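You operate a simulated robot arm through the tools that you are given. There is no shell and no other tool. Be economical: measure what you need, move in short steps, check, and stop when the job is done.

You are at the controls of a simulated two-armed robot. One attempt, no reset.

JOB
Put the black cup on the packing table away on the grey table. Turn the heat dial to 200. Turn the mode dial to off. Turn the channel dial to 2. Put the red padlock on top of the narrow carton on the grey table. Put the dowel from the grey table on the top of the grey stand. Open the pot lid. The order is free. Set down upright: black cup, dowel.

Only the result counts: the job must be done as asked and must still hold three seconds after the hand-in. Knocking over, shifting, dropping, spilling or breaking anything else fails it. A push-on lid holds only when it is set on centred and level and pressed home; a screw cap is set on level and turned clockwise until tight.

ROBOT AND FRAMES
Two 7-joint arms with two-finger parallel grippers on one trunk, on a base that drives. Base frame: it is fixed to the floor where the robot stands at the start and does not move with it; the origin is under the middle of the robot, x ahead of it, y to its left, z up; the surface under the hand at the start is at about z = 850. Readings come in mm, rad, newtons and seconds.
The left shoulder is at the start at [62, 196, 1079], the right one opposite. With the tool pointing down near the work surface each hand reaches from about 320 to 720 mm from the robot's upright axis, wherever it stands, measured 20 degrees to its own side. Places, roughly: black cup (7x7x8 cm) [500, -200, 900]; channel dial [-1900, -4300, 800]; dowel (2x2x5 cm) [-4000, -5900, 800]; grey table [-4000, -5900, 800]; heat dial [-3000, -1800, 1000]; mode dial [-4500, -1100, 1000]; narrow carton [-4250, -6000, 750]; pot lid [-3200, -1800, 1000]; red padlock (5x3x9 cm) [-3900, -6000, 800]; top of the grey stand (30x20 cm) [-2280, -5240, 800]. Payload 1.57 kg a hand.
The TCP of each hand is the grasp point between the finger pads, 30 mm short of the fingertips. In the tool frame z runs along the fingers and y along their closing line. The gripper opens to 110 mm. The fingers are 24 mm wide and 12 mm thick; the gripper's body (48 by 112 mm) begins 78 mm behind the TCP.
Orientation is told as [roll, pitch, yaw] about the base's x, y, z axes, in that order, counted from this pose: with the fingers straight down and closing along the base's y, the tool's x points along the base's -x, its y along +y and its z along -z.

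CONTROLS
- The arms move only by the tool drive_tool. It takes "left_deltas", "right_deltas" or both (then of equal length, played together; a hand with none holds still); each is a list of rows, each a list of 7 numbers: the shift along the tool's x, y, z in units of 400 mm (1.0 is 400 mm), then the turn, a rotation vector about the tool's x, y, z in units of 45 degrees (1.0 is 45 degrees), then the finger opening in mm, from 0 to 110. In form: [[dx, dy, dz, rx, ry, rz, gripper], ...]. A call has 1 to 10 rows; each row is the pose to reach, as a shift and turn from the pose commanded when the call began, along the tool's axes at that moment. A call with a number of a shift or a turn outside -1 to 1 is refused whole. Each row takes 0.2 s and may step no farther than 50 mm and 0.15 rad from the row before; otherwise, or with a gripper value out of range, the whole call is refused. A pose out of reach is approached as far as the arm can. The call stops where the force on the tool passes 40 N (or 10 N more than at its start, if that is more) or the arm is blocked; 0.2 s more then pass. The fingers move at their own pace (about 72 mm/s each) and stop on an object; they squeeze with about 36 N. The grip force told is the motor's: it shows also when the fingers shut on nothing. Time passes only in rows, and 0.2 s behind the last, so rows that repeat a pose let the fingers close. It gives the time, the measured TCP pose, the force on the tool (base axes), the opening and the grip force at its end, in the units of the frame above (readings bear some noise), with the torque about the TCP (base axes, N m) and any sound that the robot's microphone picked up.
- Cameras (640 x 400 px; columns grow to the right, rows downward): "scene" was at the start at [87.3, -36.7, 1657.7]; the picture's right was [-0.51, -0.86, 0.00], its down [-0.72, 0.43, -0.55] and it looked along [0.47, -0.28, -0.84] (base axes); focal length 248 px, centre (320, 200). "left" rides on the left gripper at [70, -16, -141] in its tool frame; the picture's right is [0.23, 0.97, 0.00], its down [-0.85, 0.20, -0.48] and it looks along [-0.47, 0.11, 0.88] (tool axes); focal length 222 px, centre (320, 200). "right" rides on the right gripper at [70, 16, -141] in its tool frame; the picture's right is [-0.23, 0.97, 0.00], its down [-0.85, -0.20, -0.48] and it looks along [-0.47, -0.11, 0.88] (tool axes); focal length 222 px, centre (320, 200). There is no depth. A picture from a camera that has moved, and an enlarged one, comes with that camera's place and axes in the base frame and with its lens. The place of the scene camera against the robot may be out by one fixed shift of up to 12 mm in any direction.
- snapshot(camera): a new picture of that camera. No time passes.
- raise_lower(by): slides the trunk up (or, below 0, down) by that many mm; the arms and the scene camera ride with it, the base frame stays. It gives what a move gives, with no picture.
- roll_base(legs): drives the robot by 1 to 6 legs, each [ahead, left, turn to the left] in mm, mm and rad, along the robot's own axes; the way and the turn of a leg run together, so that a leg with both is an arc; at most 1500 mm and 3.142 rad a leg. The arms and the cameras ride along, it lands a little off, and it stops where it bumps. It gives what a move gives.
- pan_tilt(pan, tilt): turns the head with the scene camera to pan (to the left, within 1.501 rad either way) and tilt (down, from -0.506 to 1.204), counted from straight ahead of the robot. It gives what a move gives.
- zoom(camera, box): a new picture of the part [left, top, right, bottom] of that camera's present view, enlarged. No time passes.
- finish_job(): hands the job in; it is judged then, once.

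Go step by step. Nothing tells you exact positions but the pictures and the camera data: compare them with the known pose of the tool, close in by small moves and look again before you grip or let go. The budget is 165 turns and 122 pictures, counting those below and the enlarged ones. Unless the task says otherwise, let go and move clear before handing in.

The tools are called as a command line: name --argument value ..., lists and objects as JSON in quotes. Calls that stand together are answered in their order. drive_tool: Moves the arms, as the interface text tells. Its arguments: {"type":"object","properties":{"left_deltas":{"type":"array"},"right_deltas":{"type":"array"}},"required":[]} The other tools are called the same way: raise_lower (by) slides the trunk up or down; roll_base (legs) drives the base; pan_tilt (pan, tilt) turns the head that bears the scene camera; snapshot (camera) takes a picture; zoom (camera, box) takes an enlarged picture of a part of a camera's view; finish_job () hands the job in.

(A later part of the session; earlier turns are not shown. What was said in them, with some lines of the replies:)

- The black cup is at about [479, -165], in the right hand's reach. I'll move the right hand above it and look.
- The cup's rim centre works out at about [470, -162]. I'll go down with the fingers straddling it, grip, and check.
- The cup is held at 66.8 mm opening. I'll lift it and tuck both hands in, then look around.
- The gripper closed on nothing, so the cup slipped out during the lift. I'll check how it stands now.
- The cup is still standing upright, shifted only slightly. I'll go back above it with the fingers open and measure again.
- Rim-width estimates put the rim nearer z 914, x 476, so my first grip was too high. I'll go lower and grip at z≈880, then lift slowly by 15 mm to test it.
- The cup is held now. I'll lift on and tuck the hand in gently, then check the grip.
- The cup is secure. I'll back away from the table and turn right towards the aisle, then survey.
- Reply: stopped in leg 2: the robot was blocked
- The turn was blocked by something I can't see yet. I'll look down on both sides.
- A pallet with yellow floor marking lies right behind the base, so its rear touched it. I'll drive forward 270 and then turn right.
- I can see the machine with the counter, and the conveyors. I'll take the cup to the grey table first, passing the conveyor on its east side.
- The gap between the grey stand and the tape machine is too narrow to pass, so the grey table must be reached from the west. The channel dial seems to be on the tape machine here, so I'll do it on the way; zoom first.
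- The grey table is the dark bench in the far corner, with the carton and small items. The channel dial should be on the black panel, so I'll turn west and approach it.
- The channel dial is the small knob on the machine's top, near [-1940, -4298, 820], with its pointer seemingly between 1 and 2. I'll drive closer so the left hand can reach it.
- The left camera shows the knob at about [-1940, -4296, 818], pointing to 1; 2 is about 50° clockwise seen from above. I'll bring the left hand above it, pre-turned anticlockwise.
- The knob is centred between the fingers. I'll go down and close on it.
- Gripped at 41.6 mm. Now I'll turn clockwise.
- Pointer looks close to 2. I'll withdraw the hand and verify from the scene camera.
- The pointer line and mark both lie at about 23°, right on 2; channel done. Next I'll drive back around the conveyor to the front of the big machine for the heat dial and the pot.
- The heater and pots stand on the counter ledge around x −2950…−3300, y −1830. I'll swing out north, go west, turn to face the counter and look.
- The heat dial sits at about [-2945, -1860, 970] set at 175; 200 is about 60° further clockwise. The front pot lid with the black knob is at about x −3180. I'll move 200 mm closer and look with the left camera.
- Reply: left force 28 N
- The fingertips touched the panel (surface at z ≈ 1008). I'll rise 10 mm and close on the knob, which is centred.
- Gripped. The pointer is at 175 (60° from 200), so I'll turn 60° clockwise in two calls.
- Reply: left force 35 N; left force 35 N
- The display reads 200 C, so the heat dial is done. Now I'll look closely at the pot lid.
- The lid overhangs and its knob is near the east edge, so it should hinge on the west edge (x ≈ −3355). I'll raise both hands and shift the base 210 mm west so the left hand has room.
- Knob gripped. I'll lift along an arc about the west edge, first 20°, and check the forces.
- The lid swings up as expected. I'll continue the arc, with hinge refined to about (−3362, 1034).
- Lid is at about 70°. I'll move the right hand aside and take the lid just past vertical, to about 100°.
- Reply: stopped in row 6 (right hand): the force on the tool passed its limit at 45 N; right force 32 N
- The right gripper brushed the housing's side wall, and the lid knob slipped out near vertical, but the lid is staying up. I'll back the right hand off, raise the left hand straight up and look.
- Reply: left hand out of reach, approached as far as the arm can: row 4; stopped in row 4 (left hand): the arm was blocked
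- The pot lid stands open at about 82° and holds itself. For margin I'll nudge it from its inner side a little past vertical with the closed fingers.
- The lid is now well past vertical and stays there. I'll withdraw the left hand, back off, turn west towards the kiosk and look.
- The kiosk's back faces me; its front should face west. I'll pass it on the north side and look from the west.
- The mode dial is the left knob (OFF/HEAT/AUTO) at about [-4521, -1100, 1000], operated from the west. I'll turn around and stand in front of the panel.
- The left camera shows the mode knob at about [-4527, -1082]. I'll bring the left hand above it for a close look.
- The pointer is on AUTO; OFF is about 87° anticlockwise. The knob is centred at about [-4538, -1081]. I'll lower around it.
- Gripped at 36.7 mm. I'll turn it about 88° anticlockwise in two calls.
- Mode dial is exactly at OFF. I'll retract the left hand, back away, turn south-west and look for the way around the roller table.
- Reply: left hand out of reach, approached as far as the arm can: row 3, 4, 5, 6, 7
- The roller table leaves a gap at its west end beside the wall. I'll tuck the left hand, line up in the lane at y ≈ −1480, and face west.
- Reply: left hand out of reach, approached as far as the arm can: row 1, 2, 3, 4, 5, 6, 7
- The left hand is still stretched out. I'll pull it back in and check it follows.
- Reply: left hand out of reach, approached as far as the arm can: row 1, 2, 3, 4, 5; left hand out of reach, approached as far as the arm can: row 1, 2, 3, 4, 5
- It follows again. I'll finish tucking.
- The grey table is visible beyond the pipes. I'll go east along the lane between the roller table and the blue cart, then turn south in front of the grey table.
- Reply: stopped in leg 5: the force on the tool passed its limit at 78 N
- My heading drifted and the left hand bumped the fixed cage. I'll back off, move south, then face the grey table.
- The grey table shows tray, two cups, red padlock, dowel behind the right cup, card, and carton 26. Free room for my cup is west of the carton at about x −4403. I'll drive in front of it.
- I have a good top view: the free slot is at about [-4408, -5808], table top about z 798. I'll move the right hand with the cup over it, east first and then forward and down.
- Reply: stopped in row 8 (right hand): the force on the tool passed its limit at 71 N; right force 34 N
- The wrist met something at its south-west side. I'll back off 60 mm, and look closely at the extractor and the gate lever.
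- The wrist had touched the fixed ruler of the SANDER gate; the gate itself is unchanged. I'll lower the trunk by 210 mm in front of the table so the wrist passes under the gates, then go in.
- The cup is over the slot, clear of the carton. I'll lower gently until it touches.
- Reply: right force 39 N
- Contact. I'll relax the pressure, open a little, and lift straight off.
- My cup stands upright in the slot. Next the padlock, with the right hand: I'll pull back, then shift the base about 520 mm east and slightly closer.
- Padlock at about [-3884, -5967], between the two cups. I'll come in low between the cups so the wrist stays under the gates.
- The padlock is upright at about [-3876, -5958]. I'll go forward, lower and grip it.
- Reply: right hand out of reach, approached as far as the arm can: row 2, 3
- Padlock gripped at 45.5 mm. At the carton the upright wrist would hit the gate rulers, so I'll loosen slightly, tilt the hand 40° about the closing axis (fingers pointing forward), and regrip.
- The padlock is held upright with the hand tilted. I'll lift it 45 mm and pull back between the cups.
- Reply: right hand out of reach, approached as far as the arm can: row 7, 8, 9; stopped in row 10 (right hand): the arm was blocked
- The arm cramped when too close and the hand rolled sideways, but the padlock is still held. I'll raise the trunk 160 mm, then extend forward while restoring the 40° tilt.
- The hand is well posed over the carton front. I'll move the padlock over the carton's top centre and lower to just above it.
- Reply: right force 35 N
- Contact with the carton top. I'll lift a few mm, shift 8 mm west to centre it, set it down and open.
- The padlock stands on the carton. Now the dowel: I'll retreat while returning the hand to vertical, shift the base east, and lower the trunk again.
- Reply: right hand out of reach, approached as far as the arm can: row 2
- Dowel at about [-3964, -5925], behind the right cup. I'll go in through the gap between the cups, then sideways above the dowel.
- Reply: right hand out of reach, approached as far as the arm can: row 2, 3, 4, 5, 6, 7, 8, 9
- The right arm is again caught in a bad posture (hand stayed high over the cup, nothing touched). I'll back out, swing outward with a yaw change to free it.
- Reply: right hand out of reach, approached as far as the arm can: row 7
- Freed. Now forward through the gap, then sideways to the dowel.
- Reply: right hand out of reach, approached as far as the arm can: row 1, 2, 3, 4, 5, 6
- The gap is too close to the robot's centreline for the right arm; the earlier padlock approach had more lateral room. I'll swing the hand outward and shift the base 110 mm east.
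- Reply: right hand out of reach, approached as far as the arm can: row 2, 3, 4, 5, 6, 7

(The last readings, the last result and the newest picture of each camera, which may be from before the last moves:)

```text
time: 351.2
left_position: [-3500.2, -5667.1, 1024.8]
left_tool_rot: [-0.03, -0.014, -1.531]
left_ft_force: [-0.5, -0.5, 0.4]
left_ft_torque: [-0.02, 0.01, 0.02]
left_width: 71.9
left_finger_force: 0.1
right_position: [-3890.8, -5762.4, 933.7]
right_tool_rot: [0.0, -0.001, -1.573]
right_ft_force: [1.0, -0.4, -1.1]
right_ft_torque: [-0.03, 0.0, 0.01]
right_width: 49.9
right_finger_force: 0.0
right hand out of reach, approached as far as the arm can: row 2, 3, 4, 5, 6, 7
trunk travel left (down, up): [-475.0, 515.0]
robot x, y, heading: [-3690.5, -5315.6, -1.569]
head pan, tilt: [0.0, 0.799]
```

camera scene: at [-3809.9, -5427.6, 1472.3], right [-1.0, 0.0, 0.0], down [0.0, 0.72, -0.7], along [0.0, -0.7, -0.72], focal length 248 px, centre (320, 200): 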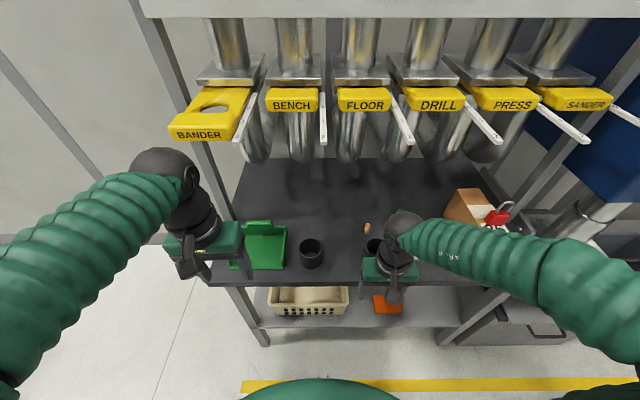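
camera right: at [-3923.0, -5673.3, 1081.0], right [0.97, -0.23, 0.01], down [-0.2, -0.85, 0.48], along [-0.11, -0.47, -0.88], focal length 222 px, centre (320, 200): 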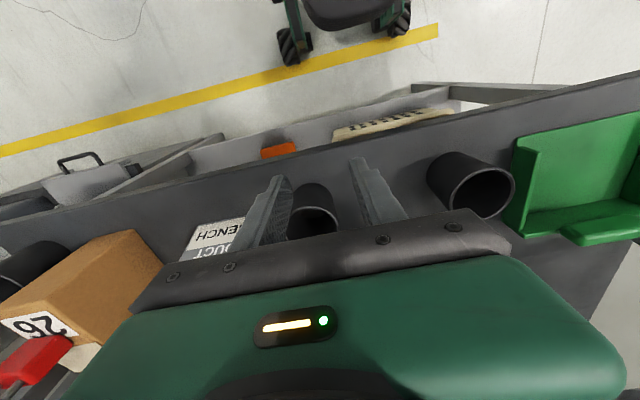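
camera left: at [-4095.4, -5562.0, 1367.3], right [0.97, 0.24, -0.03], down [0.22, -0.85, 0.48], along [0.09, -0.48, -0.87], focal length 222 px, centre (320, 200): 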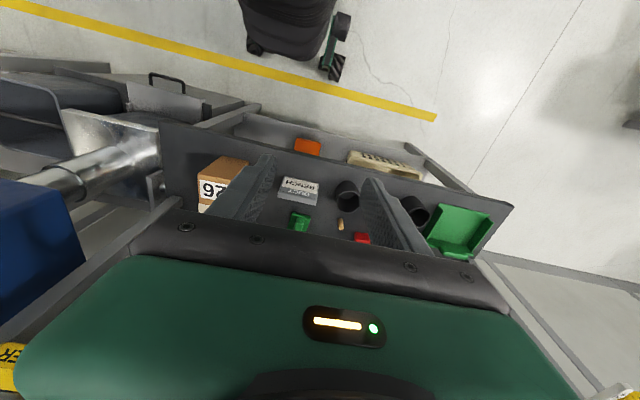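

The right arm's posture is limiting. I'll switch to the left hand: retract the right, shift the base west so the dowel lies on the robot's left.

drive_tool --right_deltas '[[0.06, -0.05, -0.02, 0, 0, 0.1, 50], [0.13, -0.1, -0.02, 0, 0, 0.2, 50], [0.19, -0.14, -0.02, 0, 0, 0.2, 50]]'

roll_base --legs '[[0, -440, 0]]'

drive_tool --left_deltas '[[0, -0.05, 0.06, 0.03, 0.02, 0, 50], [0, 0.0, 0.13, 0.03, 0.02, 0, 50], [0, 0.03, 0.2, 0.03, 0.02, 0, 50], [0, 0.05, 0.27, 0.03, 0.02, 0, 50], [0, 0.06, 0.34, 0.03, 0.02, 0, 50]]'

```text
time: 352.0
left_position: [-3501.0, -5665.7, 1026.2]
left_tool_rot: [-0.031, -0.015, -1.531]
left_ft_force: [1.2, 0.4, 0.0]
left_ft_torque: [-0.01, 0.01, 0.01]
left_width: 72.1
left_finger_force: 0.1
right_position: [-3949.9, -5686.8, 943.5]
right_tool_rot: [0.003, 0.0, -1.729]
right_ft_force: [0.2, 0.0, -0.9]
right_ft_torque: [0.01, -0.03, -0.04]
right_width: 49.9
right_finger_force: 0.0
trunk travel left (down, up): [-475.0, 515.0]
robot x, y, heading: [-3688.6, -5315.7, -1.574]
head pan, tilt: [0.0, 0.799]
```

```text
time: 354.6
left_position: [-3936.0, -5666.6, 1025.0]
left_tool_rot: [-0.03, -0.015, -1.523]
left_ft_force: [-0.2, -0.3, 1.2]
left_ft_torque: [-0.02, 0.04, 0.01]
left_width: 72.1
left_finger_force: 0.2
right_position: [-4385.2, -5691.3, 942.9]
right_tool_rot: [-0.004, 0.001, -1.723]
right_ft_force: [0.8, -0.1, -0.4]
right_ft_torque: [0.02, 0.03, -0.04]
right_width: 49.9
right_finger_force: 0.0
trunk travel left (down, up): [-475.0, 515.0]
robot x, y, heading: [-4129.8, -5314.6, -1.565]
head pan, tilt: [0.0, 0.799]
```

```text
time: 355.9
left_position: [-3921.9, -5665.9, 889.9]
left_tool_rot: [-0.05, 0.002, -1.522]
left_ft_force: [0.5, -0.6, 0.5]
left_ft_torque: [0.04, -0.04, 0.01]
left_width: 50.2
left_finger_force: 0.0
right_position: [-4388.5, -5691.4, 941.2]
right_tool_rot: [0.001, 0.001, -1.722]
right_ft_force: [-0.4, -0.2, 0.4]
right_ft_torque: [-0.04, -0.03, 0.02]
right_width: 49.9
right_finger_force: 0.1
trunk travel left (down, up): [-475.0, 515.0]
robot x, y, heading: [-4130.0, -5317.9, -1.568]
head pan, tilt: [0.0, 0.799]
```

The left arm follows properly. I'll take it through the gap between the cups.

drive_tool --left_deltas '[[-0.05, 0.06, 0, -0.03, 0, 0, 50], [-0.1, 0.1, 0, -0.06, 0, 0, 50], [-0.2, 0.105, 0, -0.06, 0, 0, 50], [-0.3, 0.105, 0, -0.06, 0, 0, 50], [-0.4, 0.1, 0, -0.06, 0, 0, 50], [-0.5, 0.095, 0, -0.06, 0, 0, 50], [-0.6, 0.09, 0, -0.06, 0, 0, 50], [-0.645, 0.0885, 0, -0.06, 0, 0, 50]]'

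snapshot --camera "left"

```text
time: 357.6
left_position: [-3870.4, -5921.8, 887.1]
left_tool_rot: [-0.007, 0.003, -1.523]
left_ft_force: [0.7, 0.1, -0.8]
left_ft_torque: [0.03, 0.0, 0.03]
left_width: 50.1
left_finger_force: 0.0
right_position: [-4387.7, -5690.7, 942.2]
right_tool_rot: [0.001, 0.0, -1.724]
right_ft_force: [-0.2, -1.1, -0.2]
right_ft_torque: [0.0, 0.02, 0.0]
right_width: 50.1
right_finger_force: 0.1
trunk travel left (down, up): [-475.0, 515.0]
robot x, y, heading: [-4129.2, -5317.3, -1.565]
head pan, tilt: [0.0, 0.799]
```

```text
15 pictures are left
camera left: at [-3890.5, -5854.2, 1027.6], right [0.96, 0.27, 0.0], down [0.24, -0.85, 0.48], along [0.13, -0.46, -0.88], focal length 222 px, centre (320, 200)
```

left: 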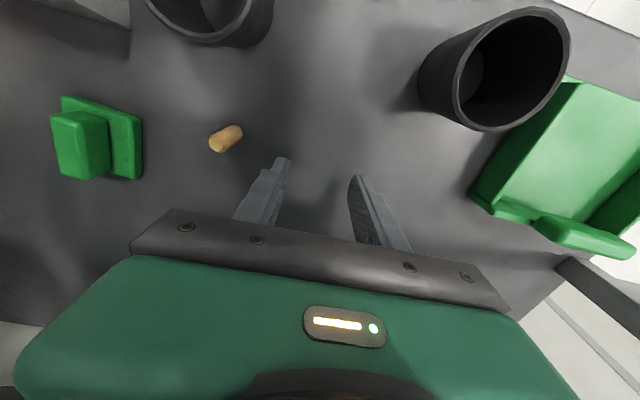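

The dowel stands at [-3958, -5922]. I'll slide over it, lower and grip.

drive_tool --left_deltas '[[0.005, -0.11, -0.01, 0, 0, 0, 50], [0.0105, -0.22, -0.01, 0, 0, 0, 50], [0.0105, -0.22, 0.03, 0, 0, 0, 50], [0.0105, -0.22, 0.08, 0, 0, 0, 50], [0.0105, -0.22, 0.118, 0, 0, 0, 50], [0.0105, -0.22, 0.118, 0, 0, 0, 5], [0.0105, -0.22, 0.118, 0, 0, 0, 5], [0.0105, -0.22, 0.118, 0, 0, 0, 5]]'

snapshot --camera "left"

```text
time: 359.4
left_position: [-3960.3, -5923.4, 840.2]
left_tool_rot: [-0.004, 0.002, -1.523]
left_ft_force: [0.1, 0.2, 0.6]
left_ft_torque: [-0.01, 0.01, -0.01]
left_width: 11.8
left_finger_force: 29.3
right_position: [-4388.7, -5689.0, 941.9]
right_tool_rot: [0.003, -0.001, -1.723]
right_ft_force: [0.7, -1.5, 0.1]
right_ft_torque: [-0.04, -0.01, 0.0]
right_width: 50.0
right_finger_force: 0.1
trunk travel left (down, up): [-475.0, 515.0]
robot x, y, heading: [-4130.6, -5317.6, -1.566]
head pan, tilt: [0.0, 0.799]
```

```text
14 pictures are left
camera left: at [-3980.4, -5853.9, 982.9], right [0.96, 0.27, 0.0], down [0.24, -0.85, 0.48], along [0.13, -0.46, -0.88], focal length 222 px, centre (320, 200)
```

left: 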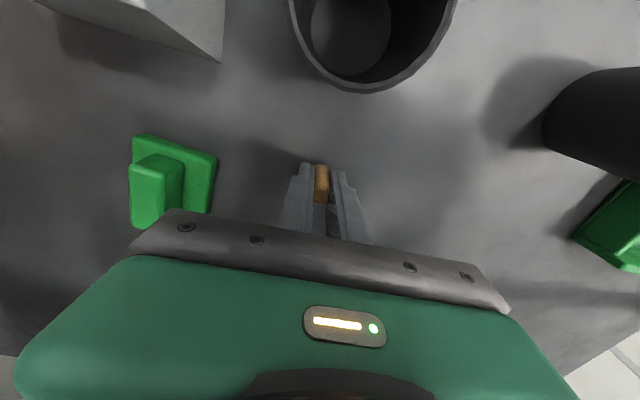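

drive_tool --left_deltas '[[0, 0, 0, 0, 0, 0, 3], [0, 0, 0, 0, 0, 0, 3], [0, 0, -0.03, 0, 0, 0, 3], [0, 0, -0.07, 0, 0, 0, 3], [0, 0, -0.115, 0, 0, 0, 3], [0, 0, -0.115, 0, 0, 0, 3]]'

snapshot --camera "left"

```text
time: 360.9
left_position: [-3960.3, -5924.4, 883.5]
left_tool_rot: [-0.005, 0.0, -1.524]
left_ft_force: [0.2, 0.3, -1.2]
left_ft_torque: [0.04, -0.02, 0.01]
left_width: 13.6
left_finger_force: 30.5
right_position: [-4388.6, -5690.6, 943.1]
right_tool_rot: [0.003, 0.001, -1.723]
right_ft_force: [-0.6, 0.3, 0.3]
right_ft_torque: [-0.01, -0.03, -0.02]
right_width: 50.4
right_finger_force: 0.2
trunk travel left (down, up): [-475.0, 515.0]
robot x, y, heading: [-4127.9, -5316.3, -1.569]
head pan, tilt: [0.0, 0.799]
```

```text
13 pictures are left
camera left: at [-3981.2, -5855.1, 1027.2], right [0.96, 0.27, 0.0], down [0.24, -0.85, 0.48], along [0.13, -0.46, -0.88], focal length 222 px, centre (320, 200)
```

left: 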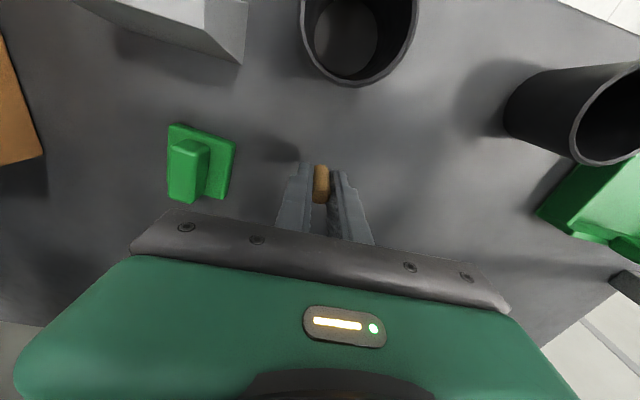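

zoom --camera "left" --box '[270, 140, 370, 240]'

```text
4.00 times, centred on (320, 190) of left
camera zoom: at [-3981.2, -5855.1, 1027.2], right [0.96, 0.27, 0.0], down [0.24, -0.85, 0.48], along [0.13, -0.46, -0.88], focal length 888 px, centre (320, 240)
```

zoom: 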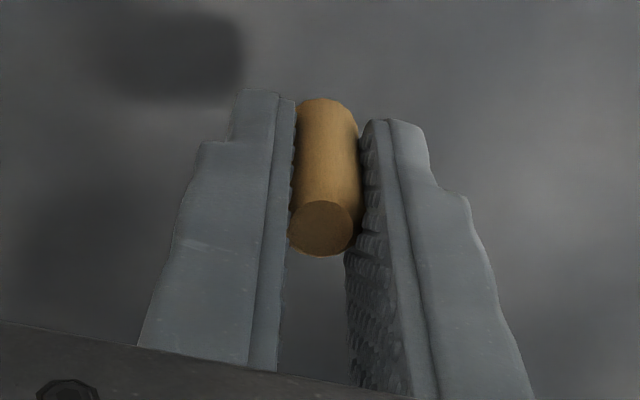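

The dowel is held straight and firmly. I'll bring it out through the gap the same way.

drive_tool --left_deltas '[[-0.005, 0.11, -0.01, 0, 0, 0, 3], [-0.01, 0.215, -0.01, 0, 0, 0, 3], [0.07, 0.217, -0.01, 0, 0, 0, 3], [0.16, 0.22, -0.01, 0, 0, 0, 3], [0.26, 0.225, -0.01, 0, 0, 0, 3], [0.36, 0.23, -0.01, 0, 0, 0, 3], [0.46, 0.235, -0.01, 0, 0, 0, 3], [0.56, 0.22, -0.01, 0, 0, 0, 3], [0.62, 0.18, -0.05, 0, 0, 0, 3], [0.63, 0.14, -0.12, 0, 0, 0, 3]]'

snapshot --camera "scene"

```text
time: 363.1
left_position: [-3916.9, -5669.7, 936.3]
left_tool_rot: [-0.005, 0.001, -1.523]
left_ft_force: [0.6, -0.6, 0.0]
left_ft_torque: [-0.02, -0.04, 0.0]
left_width: 13.9
left_finger_force: 31.2
right_position: [-4389.5, -5690.0, 941.5]
right_tool_rot: [0.001, 0.0, -1.722]
right_ft_force: [-0.5, -0.6, 0.6]
right_ft_torque: [0.0, -0.03, 0.02]
right_width: 49.9
right_finger_force: 0.1
trunk travel left (down, up): [-475.0, 515.0]
robot x, y, heading: [-4128.7, -5317.8, -1.569]
head pan, tilt: [0.0, 0.799]
```

```text
11 pictures are left
camera scene: at [-4137.2, -5427.6, 1472.3], right [-1.0, 0.0, 0.0], down [0.0, 0.72, -0.7], along [0.0, -0.7, -0.72], focal length 248 px, centre (320, 200)
```

scene: 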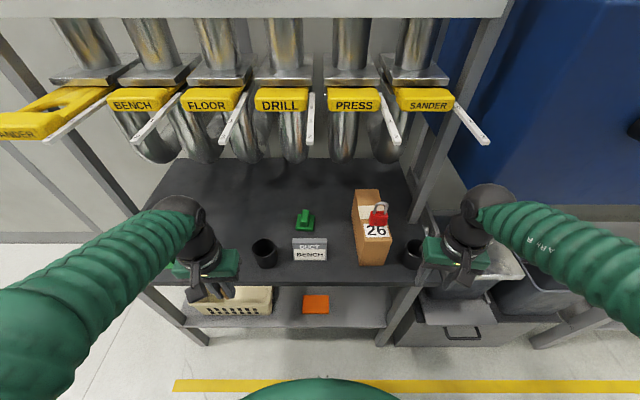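

Everything on the grey table is in order. Now to the grey stand from the west: raise the trunk a bit, back up, turn east, and approach.

raise_lower --by 150

roll_base --legs '[[-500, 0, 0], [0, 0, 1.569], [1100, 0, 0], [0, -480, 0]]'

pan_tilt --pan 0.1 --tilt 0.7

snapshot --camera "scene"

```text
time: 364.8
left_position: [-3915.7, -5670.5, 1087.1]
left_tool_rot: [-0.003, 0.002, -1.522]
left_ft_force: [-0.5, -0.9, 0.4]
left_ft_torque: [-0.01, 0.02, 0.03]
left_width: 13.9
left_finger_force: 30.3
right_position: [-4388.9, -5691.7, 1092.6]
right_tool_rot: [0.002, 0.001, -1.723]
right_ft_force: [-0.1, 0.6, 0.2]
right_ft_torque: [-0.01, -0.02, 0.0]
right_width: 50.3
right_finger_force: 0.0
trunk travel left (down, up): [-625.0, 365.0]
robot x, y, heading: [-4132.1, -5319.5, -1.563]
head pan, tilt: [0.0, 0.799]
```

```text
time: 379.2
left_position: [-2694.0, -5063.8, 1085.4]
left_tool_rot: [-0.01, 0.001, 0.053]
left_ft_force: [0.3, 0.4, 0.9]
left_ft_torque: [-0.04, -0.02, 0.0]
left_width: 14.1
left_finger_force: 30.3
right_position: [-2668.3, -5536.1, 1094.1]
right_tool_rot: [-0.003, 0.001, -0.147]
right_ft_force: [-0.2, 0.3, -0.5]
right_ft_torque: [-0.06, -0.03, -0.03]
right_width: 50.1
right_finger_force: 0.1
trunk travel left (down, up): [-625.0, 365.0]
robot x, y, heading: [-3045.0, -5285.3, 0.009]
head pan, tilt: [0.0, 0.799]
```

```text
time: 379.9
left_position: [-2693.4, -5065.2, 1085.8]
left_tool_rot: [-0.009, 0.001, 0.054]
left_ft_force: [-0.1, 0.0, -1.0]
left_ft_torque: [0.0, 0.01, 0.0]
left_width: 13.6
left_finger_force: 30.7
right_position: [-2668.9, -5538.2, 1093.0]
right_tool_rot: [-0.002, 0.0, -0.147]
right_ft_force: [-0.6, 0.7, 0.3]
right_ft_torque: [0.0, 0.0, 0.02]
right_width: 50.1
right_finger_force: 0.1
trunk travel left (down, up): [-625.0, 365.0]
robot x, y, heading: [-3044.1, -5285.1, 0.007]
head pan, tilt: [0.099, 0.7]
```

```text
10 pictures are left
camera scene: at [-2934.2, -5270.5, 1630.5], right [0.11, -0.99, 0.0], down [-0.64, -0.07, -0.76], along [0.76, 0.08, -0.65], focal length 248 px, centre (320, 200)
```

scene: 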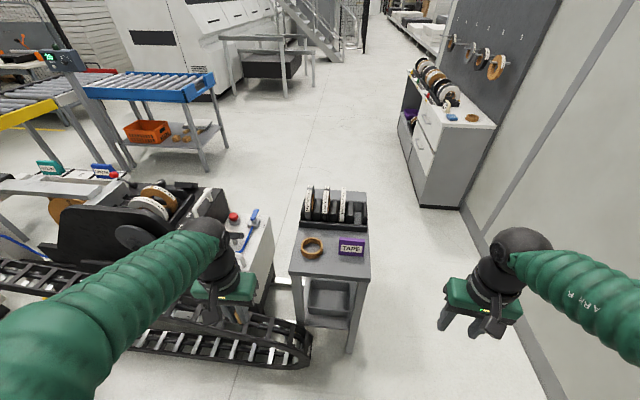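

The stand's near (west) strip is free between the ring and the TAPE card; I'll place the dowel at about [-2355, -5250]. First move the base closer with lateral room for the left arm.

roll_base --legs '[[100, -115, 0]]'

drive_tool --left_deltas '[[-0.08, -0.05, 0.03, 0, 0, 0, 3], [-0.17, -0.1, 0.06, 0, 0, 0, 3], [-0.26, -0.15, 0.09, 0, 0, 0, 3], [-0.35, -0.19, 0.13, 0, 0, 0, 3], [-0.44, -0.21, 0.17, 0, 0, 0, 3], [-0.52, -0.2195, 0.22, 0, 0, 0, 3], [-0.584, -0.2195, 0.3, 0, 0, 0, 3], [-0.584, -0.2195, 0.38, 0, 0, 0, 3]]'

snapshot --camera "left"

```text
time: 381.2
left_position: [-2594.3, -5176.6, 1085.4]
left_tool_rot: [-0.008, 0.001, 0.05]
left_ft_force: [0.1, 1.3, 0.1]
left_ft_torque: [-0.01, -0.02, 0.05]
left_width: 13.8
left_finger_force: 29.8
right_position: [-2571.3, -5649.2, 1094.9]
right_tool_rot: [-0.005, 0.0, -0.149]
right_ft_force: [0.5, 0.4, 0.1]
right_ft_torque: [-0.05, 0.01, 0.0]
right_width: 50.2
right_finger_force: 0.2
trunk travel left (down, up): [-625.0, 365.0]
robot x, y, heading: [-2946.8, -5399.2, 0.005]
head pan, tilt: [0.099, 0.7]
```

```text
time: 383.1
left_position: [-2355.8, -5265.1, 936.6]
left_tool_rot: [-0.001, 0.002, 0.049]
left_ft_force: [0.4, -0.8, -0.2]
left_ft_torque: [0.02, -0.02, -0.03]
left_width: 13.6
left_finger_force: 29.7
right_position: [-2569.6, -5660.1, 1090.5]
right_tool_rot: [0.003, 0.002, -0.147]
right_ft_force: [0.0, 1.0, 1.1]
right_ft_torque: [-0.02, 0.01, 0.03]
right_width: 50.2
right_finger_force: 0.2
trunk travel left (down, up): [-625.0, 365.0]
robot x, y, heading: [-2942.3, -5399.6, 0.002]
head pan, tilt: [0.099, 0.7]
```

```text
9 pictures are left
camera left: at [-2424.5, -5284.5, 1079.3], right [-0.28, 0.96, 0.0], down [0.84, 0.24, 0.48], along [0.46, 0.13, -0.88], focal length 222 px, centre (320, 200)
```

left: 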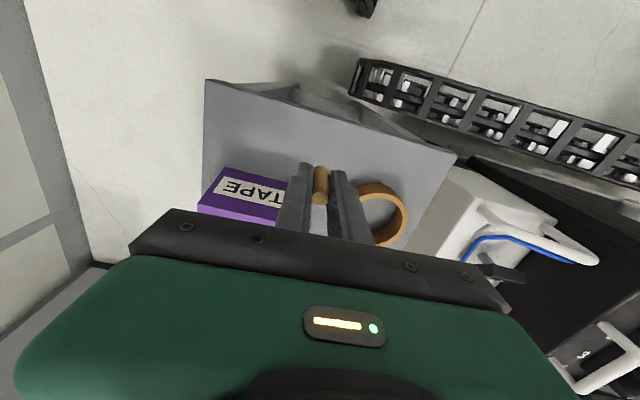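

The landing spot is on bare stand surface, about 40 mm inside the near edge. I'll lower.

drive_tool --left_deltas '[[0, 0, 0.06, 0, 0, 0, 3], [0, 0, 0.11, 0, 0, 0, 3], [0, 0, 0.15, 0, 0, 0, 3], [0, 0, 0.17, 0, 0, 0, 3], [0, 0, 0.185, 0, 0, 0, 3], [0, 0, 0.198, 0, 0, 0, 3]]'

snapshot --camera "left"

```text
time: 384.4
left_position: [-2355.4, -5261.3, 856.5]
left_tool_rot: [-0.002, 0.0, 0.051]
left_ft_force: [0.2, -0.1, -0.1]
left_ft_torque: [0.03, 0.01, 0.04]
left_width: 13.7
left_finger_force: 30.2
right_position: [-2569.7, -5658.2, 1092.8]
right_tool_rot: [0.001, 0.004, -0.15]
right_ft_force: [-0.5, 0.0, -1.0]
right_ft_torque: [0.01, -0.01, 0.02]
right_width: 50.3
right_finger_force: 0.0
trunk travel left (down, up): [-625.0, 365.0]
robot x, y, heading: [-2946.2, -5400.5, 0.006]
head pan, tilt: [0.099, 0.7]
```

```text
8 pictures are left
camera left: at [-2425.8, -5280.9, 999.1], right [-0.28, 0.96, 0.0], down [0.84, 0.24, 0.48], along [0.46, 0.13, -0.88], focal length 222 px, centre (320, 200)
```

left: 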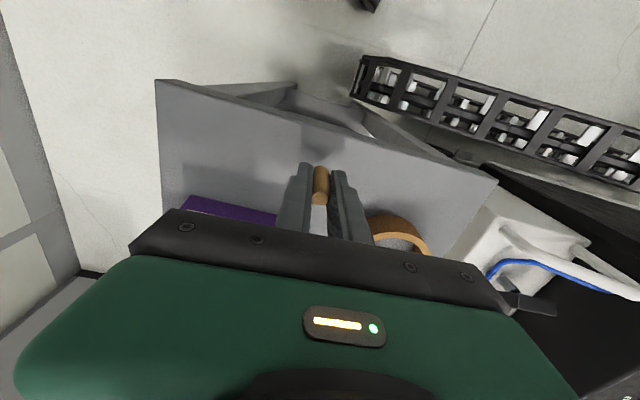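

drive_tool --left_deltas '[[0, 0, 0.008, 0, 0, 0, 3], [0, 0, 0.016, 0, 0, 0, 3], [0, 0, 0.023, 0, 0, 0, 3], [0, 0, 0.029, 0, 0, 0, 3]]'

```text
time: 385.4
left_position: [-2355.6, -5262.1, 844.7]
left_tool_rot: [-0.002, 0.001, 0.051]
left_ft_force: [0.0, 0.0, 0.4]
left_ft_torque: [-0.02, 0.0, 0.0]
left_width: 13.7
left_finger_force: 29.9
right_position: [-2570.5, -5658.2, 1092.0]
right_tool_rot: [0.003, 0.001, -0.15]
right_ft_force: [0.6, 0.2, 0.1]
right_ft_torque: [-0.02, -0.02, 0.01]
right_width: 50.2
right_finger_force: 0.1
trunk travel left (down, up): [-625.0, 365.0]
robot x, y, heading: [-2943.9, -5400.2, 0.011]
head pan, tilt: [0.099, 0.7]
```

drive_tool --left_deltas '[[0, 0, 0.006, 0, 0, 0, 3], [0, 0, 0.012, 0, 0, 0, 3], [0, 0, 0.018, 0, 0, 0, 3]]'

```text
time: 386.2
left_position: [-2354.6, -5264.2, 840.1]
left_tool_rot: [-0.002, -0.003, 0.05]
left_ft_force: [-0.2, -1.7, 11.2]
left_ft_torque: [-0.02, 0.02, 0.02]
left_width: 13.7
left_finger_force: 30.0
right_position: [-2572.2, -5658.9, 1092.1]
right_tool_rot: [0.0, 0.0, -0.149]
right_ft_force: [0.2, 0.2, 0.1]
right_ft_torque: [-0.03, 0.01, 0.01]
right_width: 50.2
right_finger_force: 0.1
trunk travel left (down, up): [-625.0, 365.0]
robot x, y, heading: [-2944.1, -5397.7, 0.007]
head pan, tilt: [0.099, 0.7]
```

Contact at 11 N. I'll ease off slightly, open, and lift straight up.

drive_tool --left_deltas '[[0, 0, -0.002, 0, 0, 0, 3], [0, 0, -0.002, 0, 0, 0, 18], [0, 0, -0.002, 0, 0, 0, 40], [0, 0, -0.002, 0, 0, 0, 40], [0, 0, -0.03, 0, 0, 0, 40], [0, 0, -0.08, 0, 0, 0, 40], [0, 0, -0.14, 0, 0, 0, 40], [0, 0, -0.22, 0, 0, 0, 40], [0, 0, -0.32, 0, 0, 0, 40]]'

snapshot --camera "left"

```text
time: 388.2
left_position: [-2356.9, -5260.2, 966.8]
left_tool_rot: [-0.003, 0.001, 0.051]
left_ft_force: [0.1, 0.9, -0.1]
left_ft_torque: [0.01, -0.02, 0.01]
left_width: 40.0
left_finger_force: 0.1
right_position: [-2571.1, -5658.8, 1092.1]
right_tool_rot: [0.004, 0.0, -0.149]
right_ft_force: [-0.7, 0.5, -0.2]
right_ft_torque: [0.02, 0.0, 0.0]
right_width: 50.2
right_finger_force: 0.0
trunk travel left (down, up): [-625.0, 365.0]
robot x, y, heading: [-2949.8, -5402.4, 0.002]
head pan, tilt: [0.099, 0.7]
```

```text
7 pictures are left
camera left: at [-2426.7, -5280.0, 1110.4], right [-0.28, 0.96, 0.0], down [0.84, 0.24, 0.48], along [0.46, 0.13, -0.88], focal length 222 px, centre (320, 200)
```

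left: 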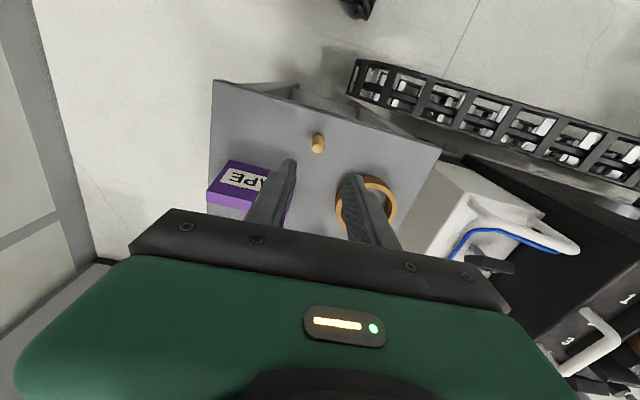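

The dowel stands upright on the stand. I'll move clear and take a last look.

drive_tool --left_deltas '[[0, 0, -0.1, 0, 0, 0, 40], [0.05, 0, -0.18, 0, 0, 0, 40], [0.15, 0.02, -0.22, 0, 0, 0, 40], [0.25, 0.05, -0.24, 0, 0, 0, 40]]'

roll_base --legs '[[-250, 0, 0]]'

zoom --camera "scene" --box '[220, 110, 460, 260]'

```text
time: 389.2
left_position: [-2456.5, -5244.6, 1060.0]
left_tool_rot: [-0.002, 0.0, 0.048]
left_ft_force: [-0.2, 0.3, -0.3]
left_ft_torque: [0.0, -0.02, 0.0]
left_width: 39.8
left_finger_force: 0.1
right_position: [-2572.2, -5656.9, 1093.4]
right_tool_rot: [0.003, 0.0, -0.149]
right_ft_force: [-0.8, 0.0, -0.7]
right_ft_torque: [0.01, -0.05, 0.02]
right_width: 50.1
right_finger_force: 0.1
trunk travel left (down, up): [-625.0, 365.0]
robot x, y, heading: [-2943.6, -5401.0, 0.003]
head pan, tilt: [0.099, 0.7]
```

```text
time: 391.1
left_position: [-2707.1, -5249.6, 1057.5]
left_tool_rot: [-0.001, 0.003, 0.041]
left_ft_force: [0.6, -0.7, 0.1]
left_ft_torque: [0.0, 0.0, 0.01]
left_width: 40.1
left_finger_force: 0.1
right_position: [-2825.1, -5661.7, 1092.2]
right_tool_rot: [0.001, 0.001, -0.159]
right_ft_force: [-0.9, 1.0, 0.3]
right_ft_torque: [0.0, -0.01, -0.01]
right_width: 50.2
right_finger_force: 0.1
trunk travel left (down, up): [-625.0, 365.0]
robot x, y, heading: [-3203.9, -5400.8, 0.001]
head pan, tilt: [0.099, 0.7]
```

```text
2.67 times, centred on (340, 185) of scene
camera zoom: at [-3086.5, -5392.5, 1630.3], right [0.1, -1.0, 0.0], down [-0.64, -0.06, -0.76], along [0.76, 0.08, -0.65], focal length 663 px, centre (267, 240)
```

zoom: 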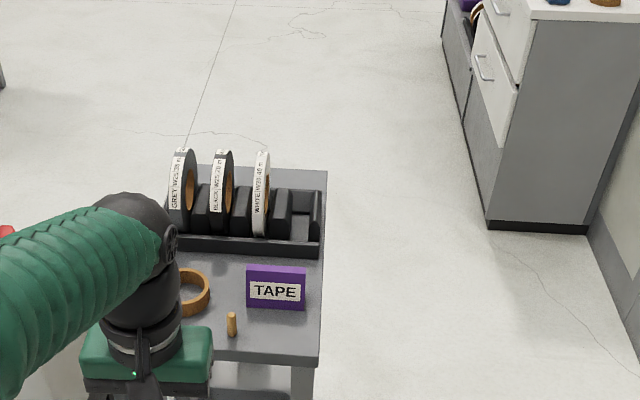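

All the parts are in place and both hands are clear, so I'm handing in now.

finish_job

```text
The job is handed in.
```

The whole job is handed in; I haven't seen a verdict.

- **Black cup:** it stands upright on the grey table, just west of the narrow carton. It slipped from my first grip on the packing table and landed upright there.
- **Red padlock:** it stands on top of the narrow carton.
- **Dowel:** it stands upright on the near strip of the grey stand, between the brown ring and the TAPE card.
- **Heat dial:** turned to 200, and its display read 200 C.
- **Mode dial:** turned to OFF.
- **Channel dial:** turned to 2.
- **Pot lid:** open past vertical and staying there when I left it. I didn't go back to look again before handing in.

Along the way the arms or base bumped fixed structures: the machine housing wall, its cage, a pallet and the SANDER gate ruler. I saw nothing moved, but I only checked the gate closely.
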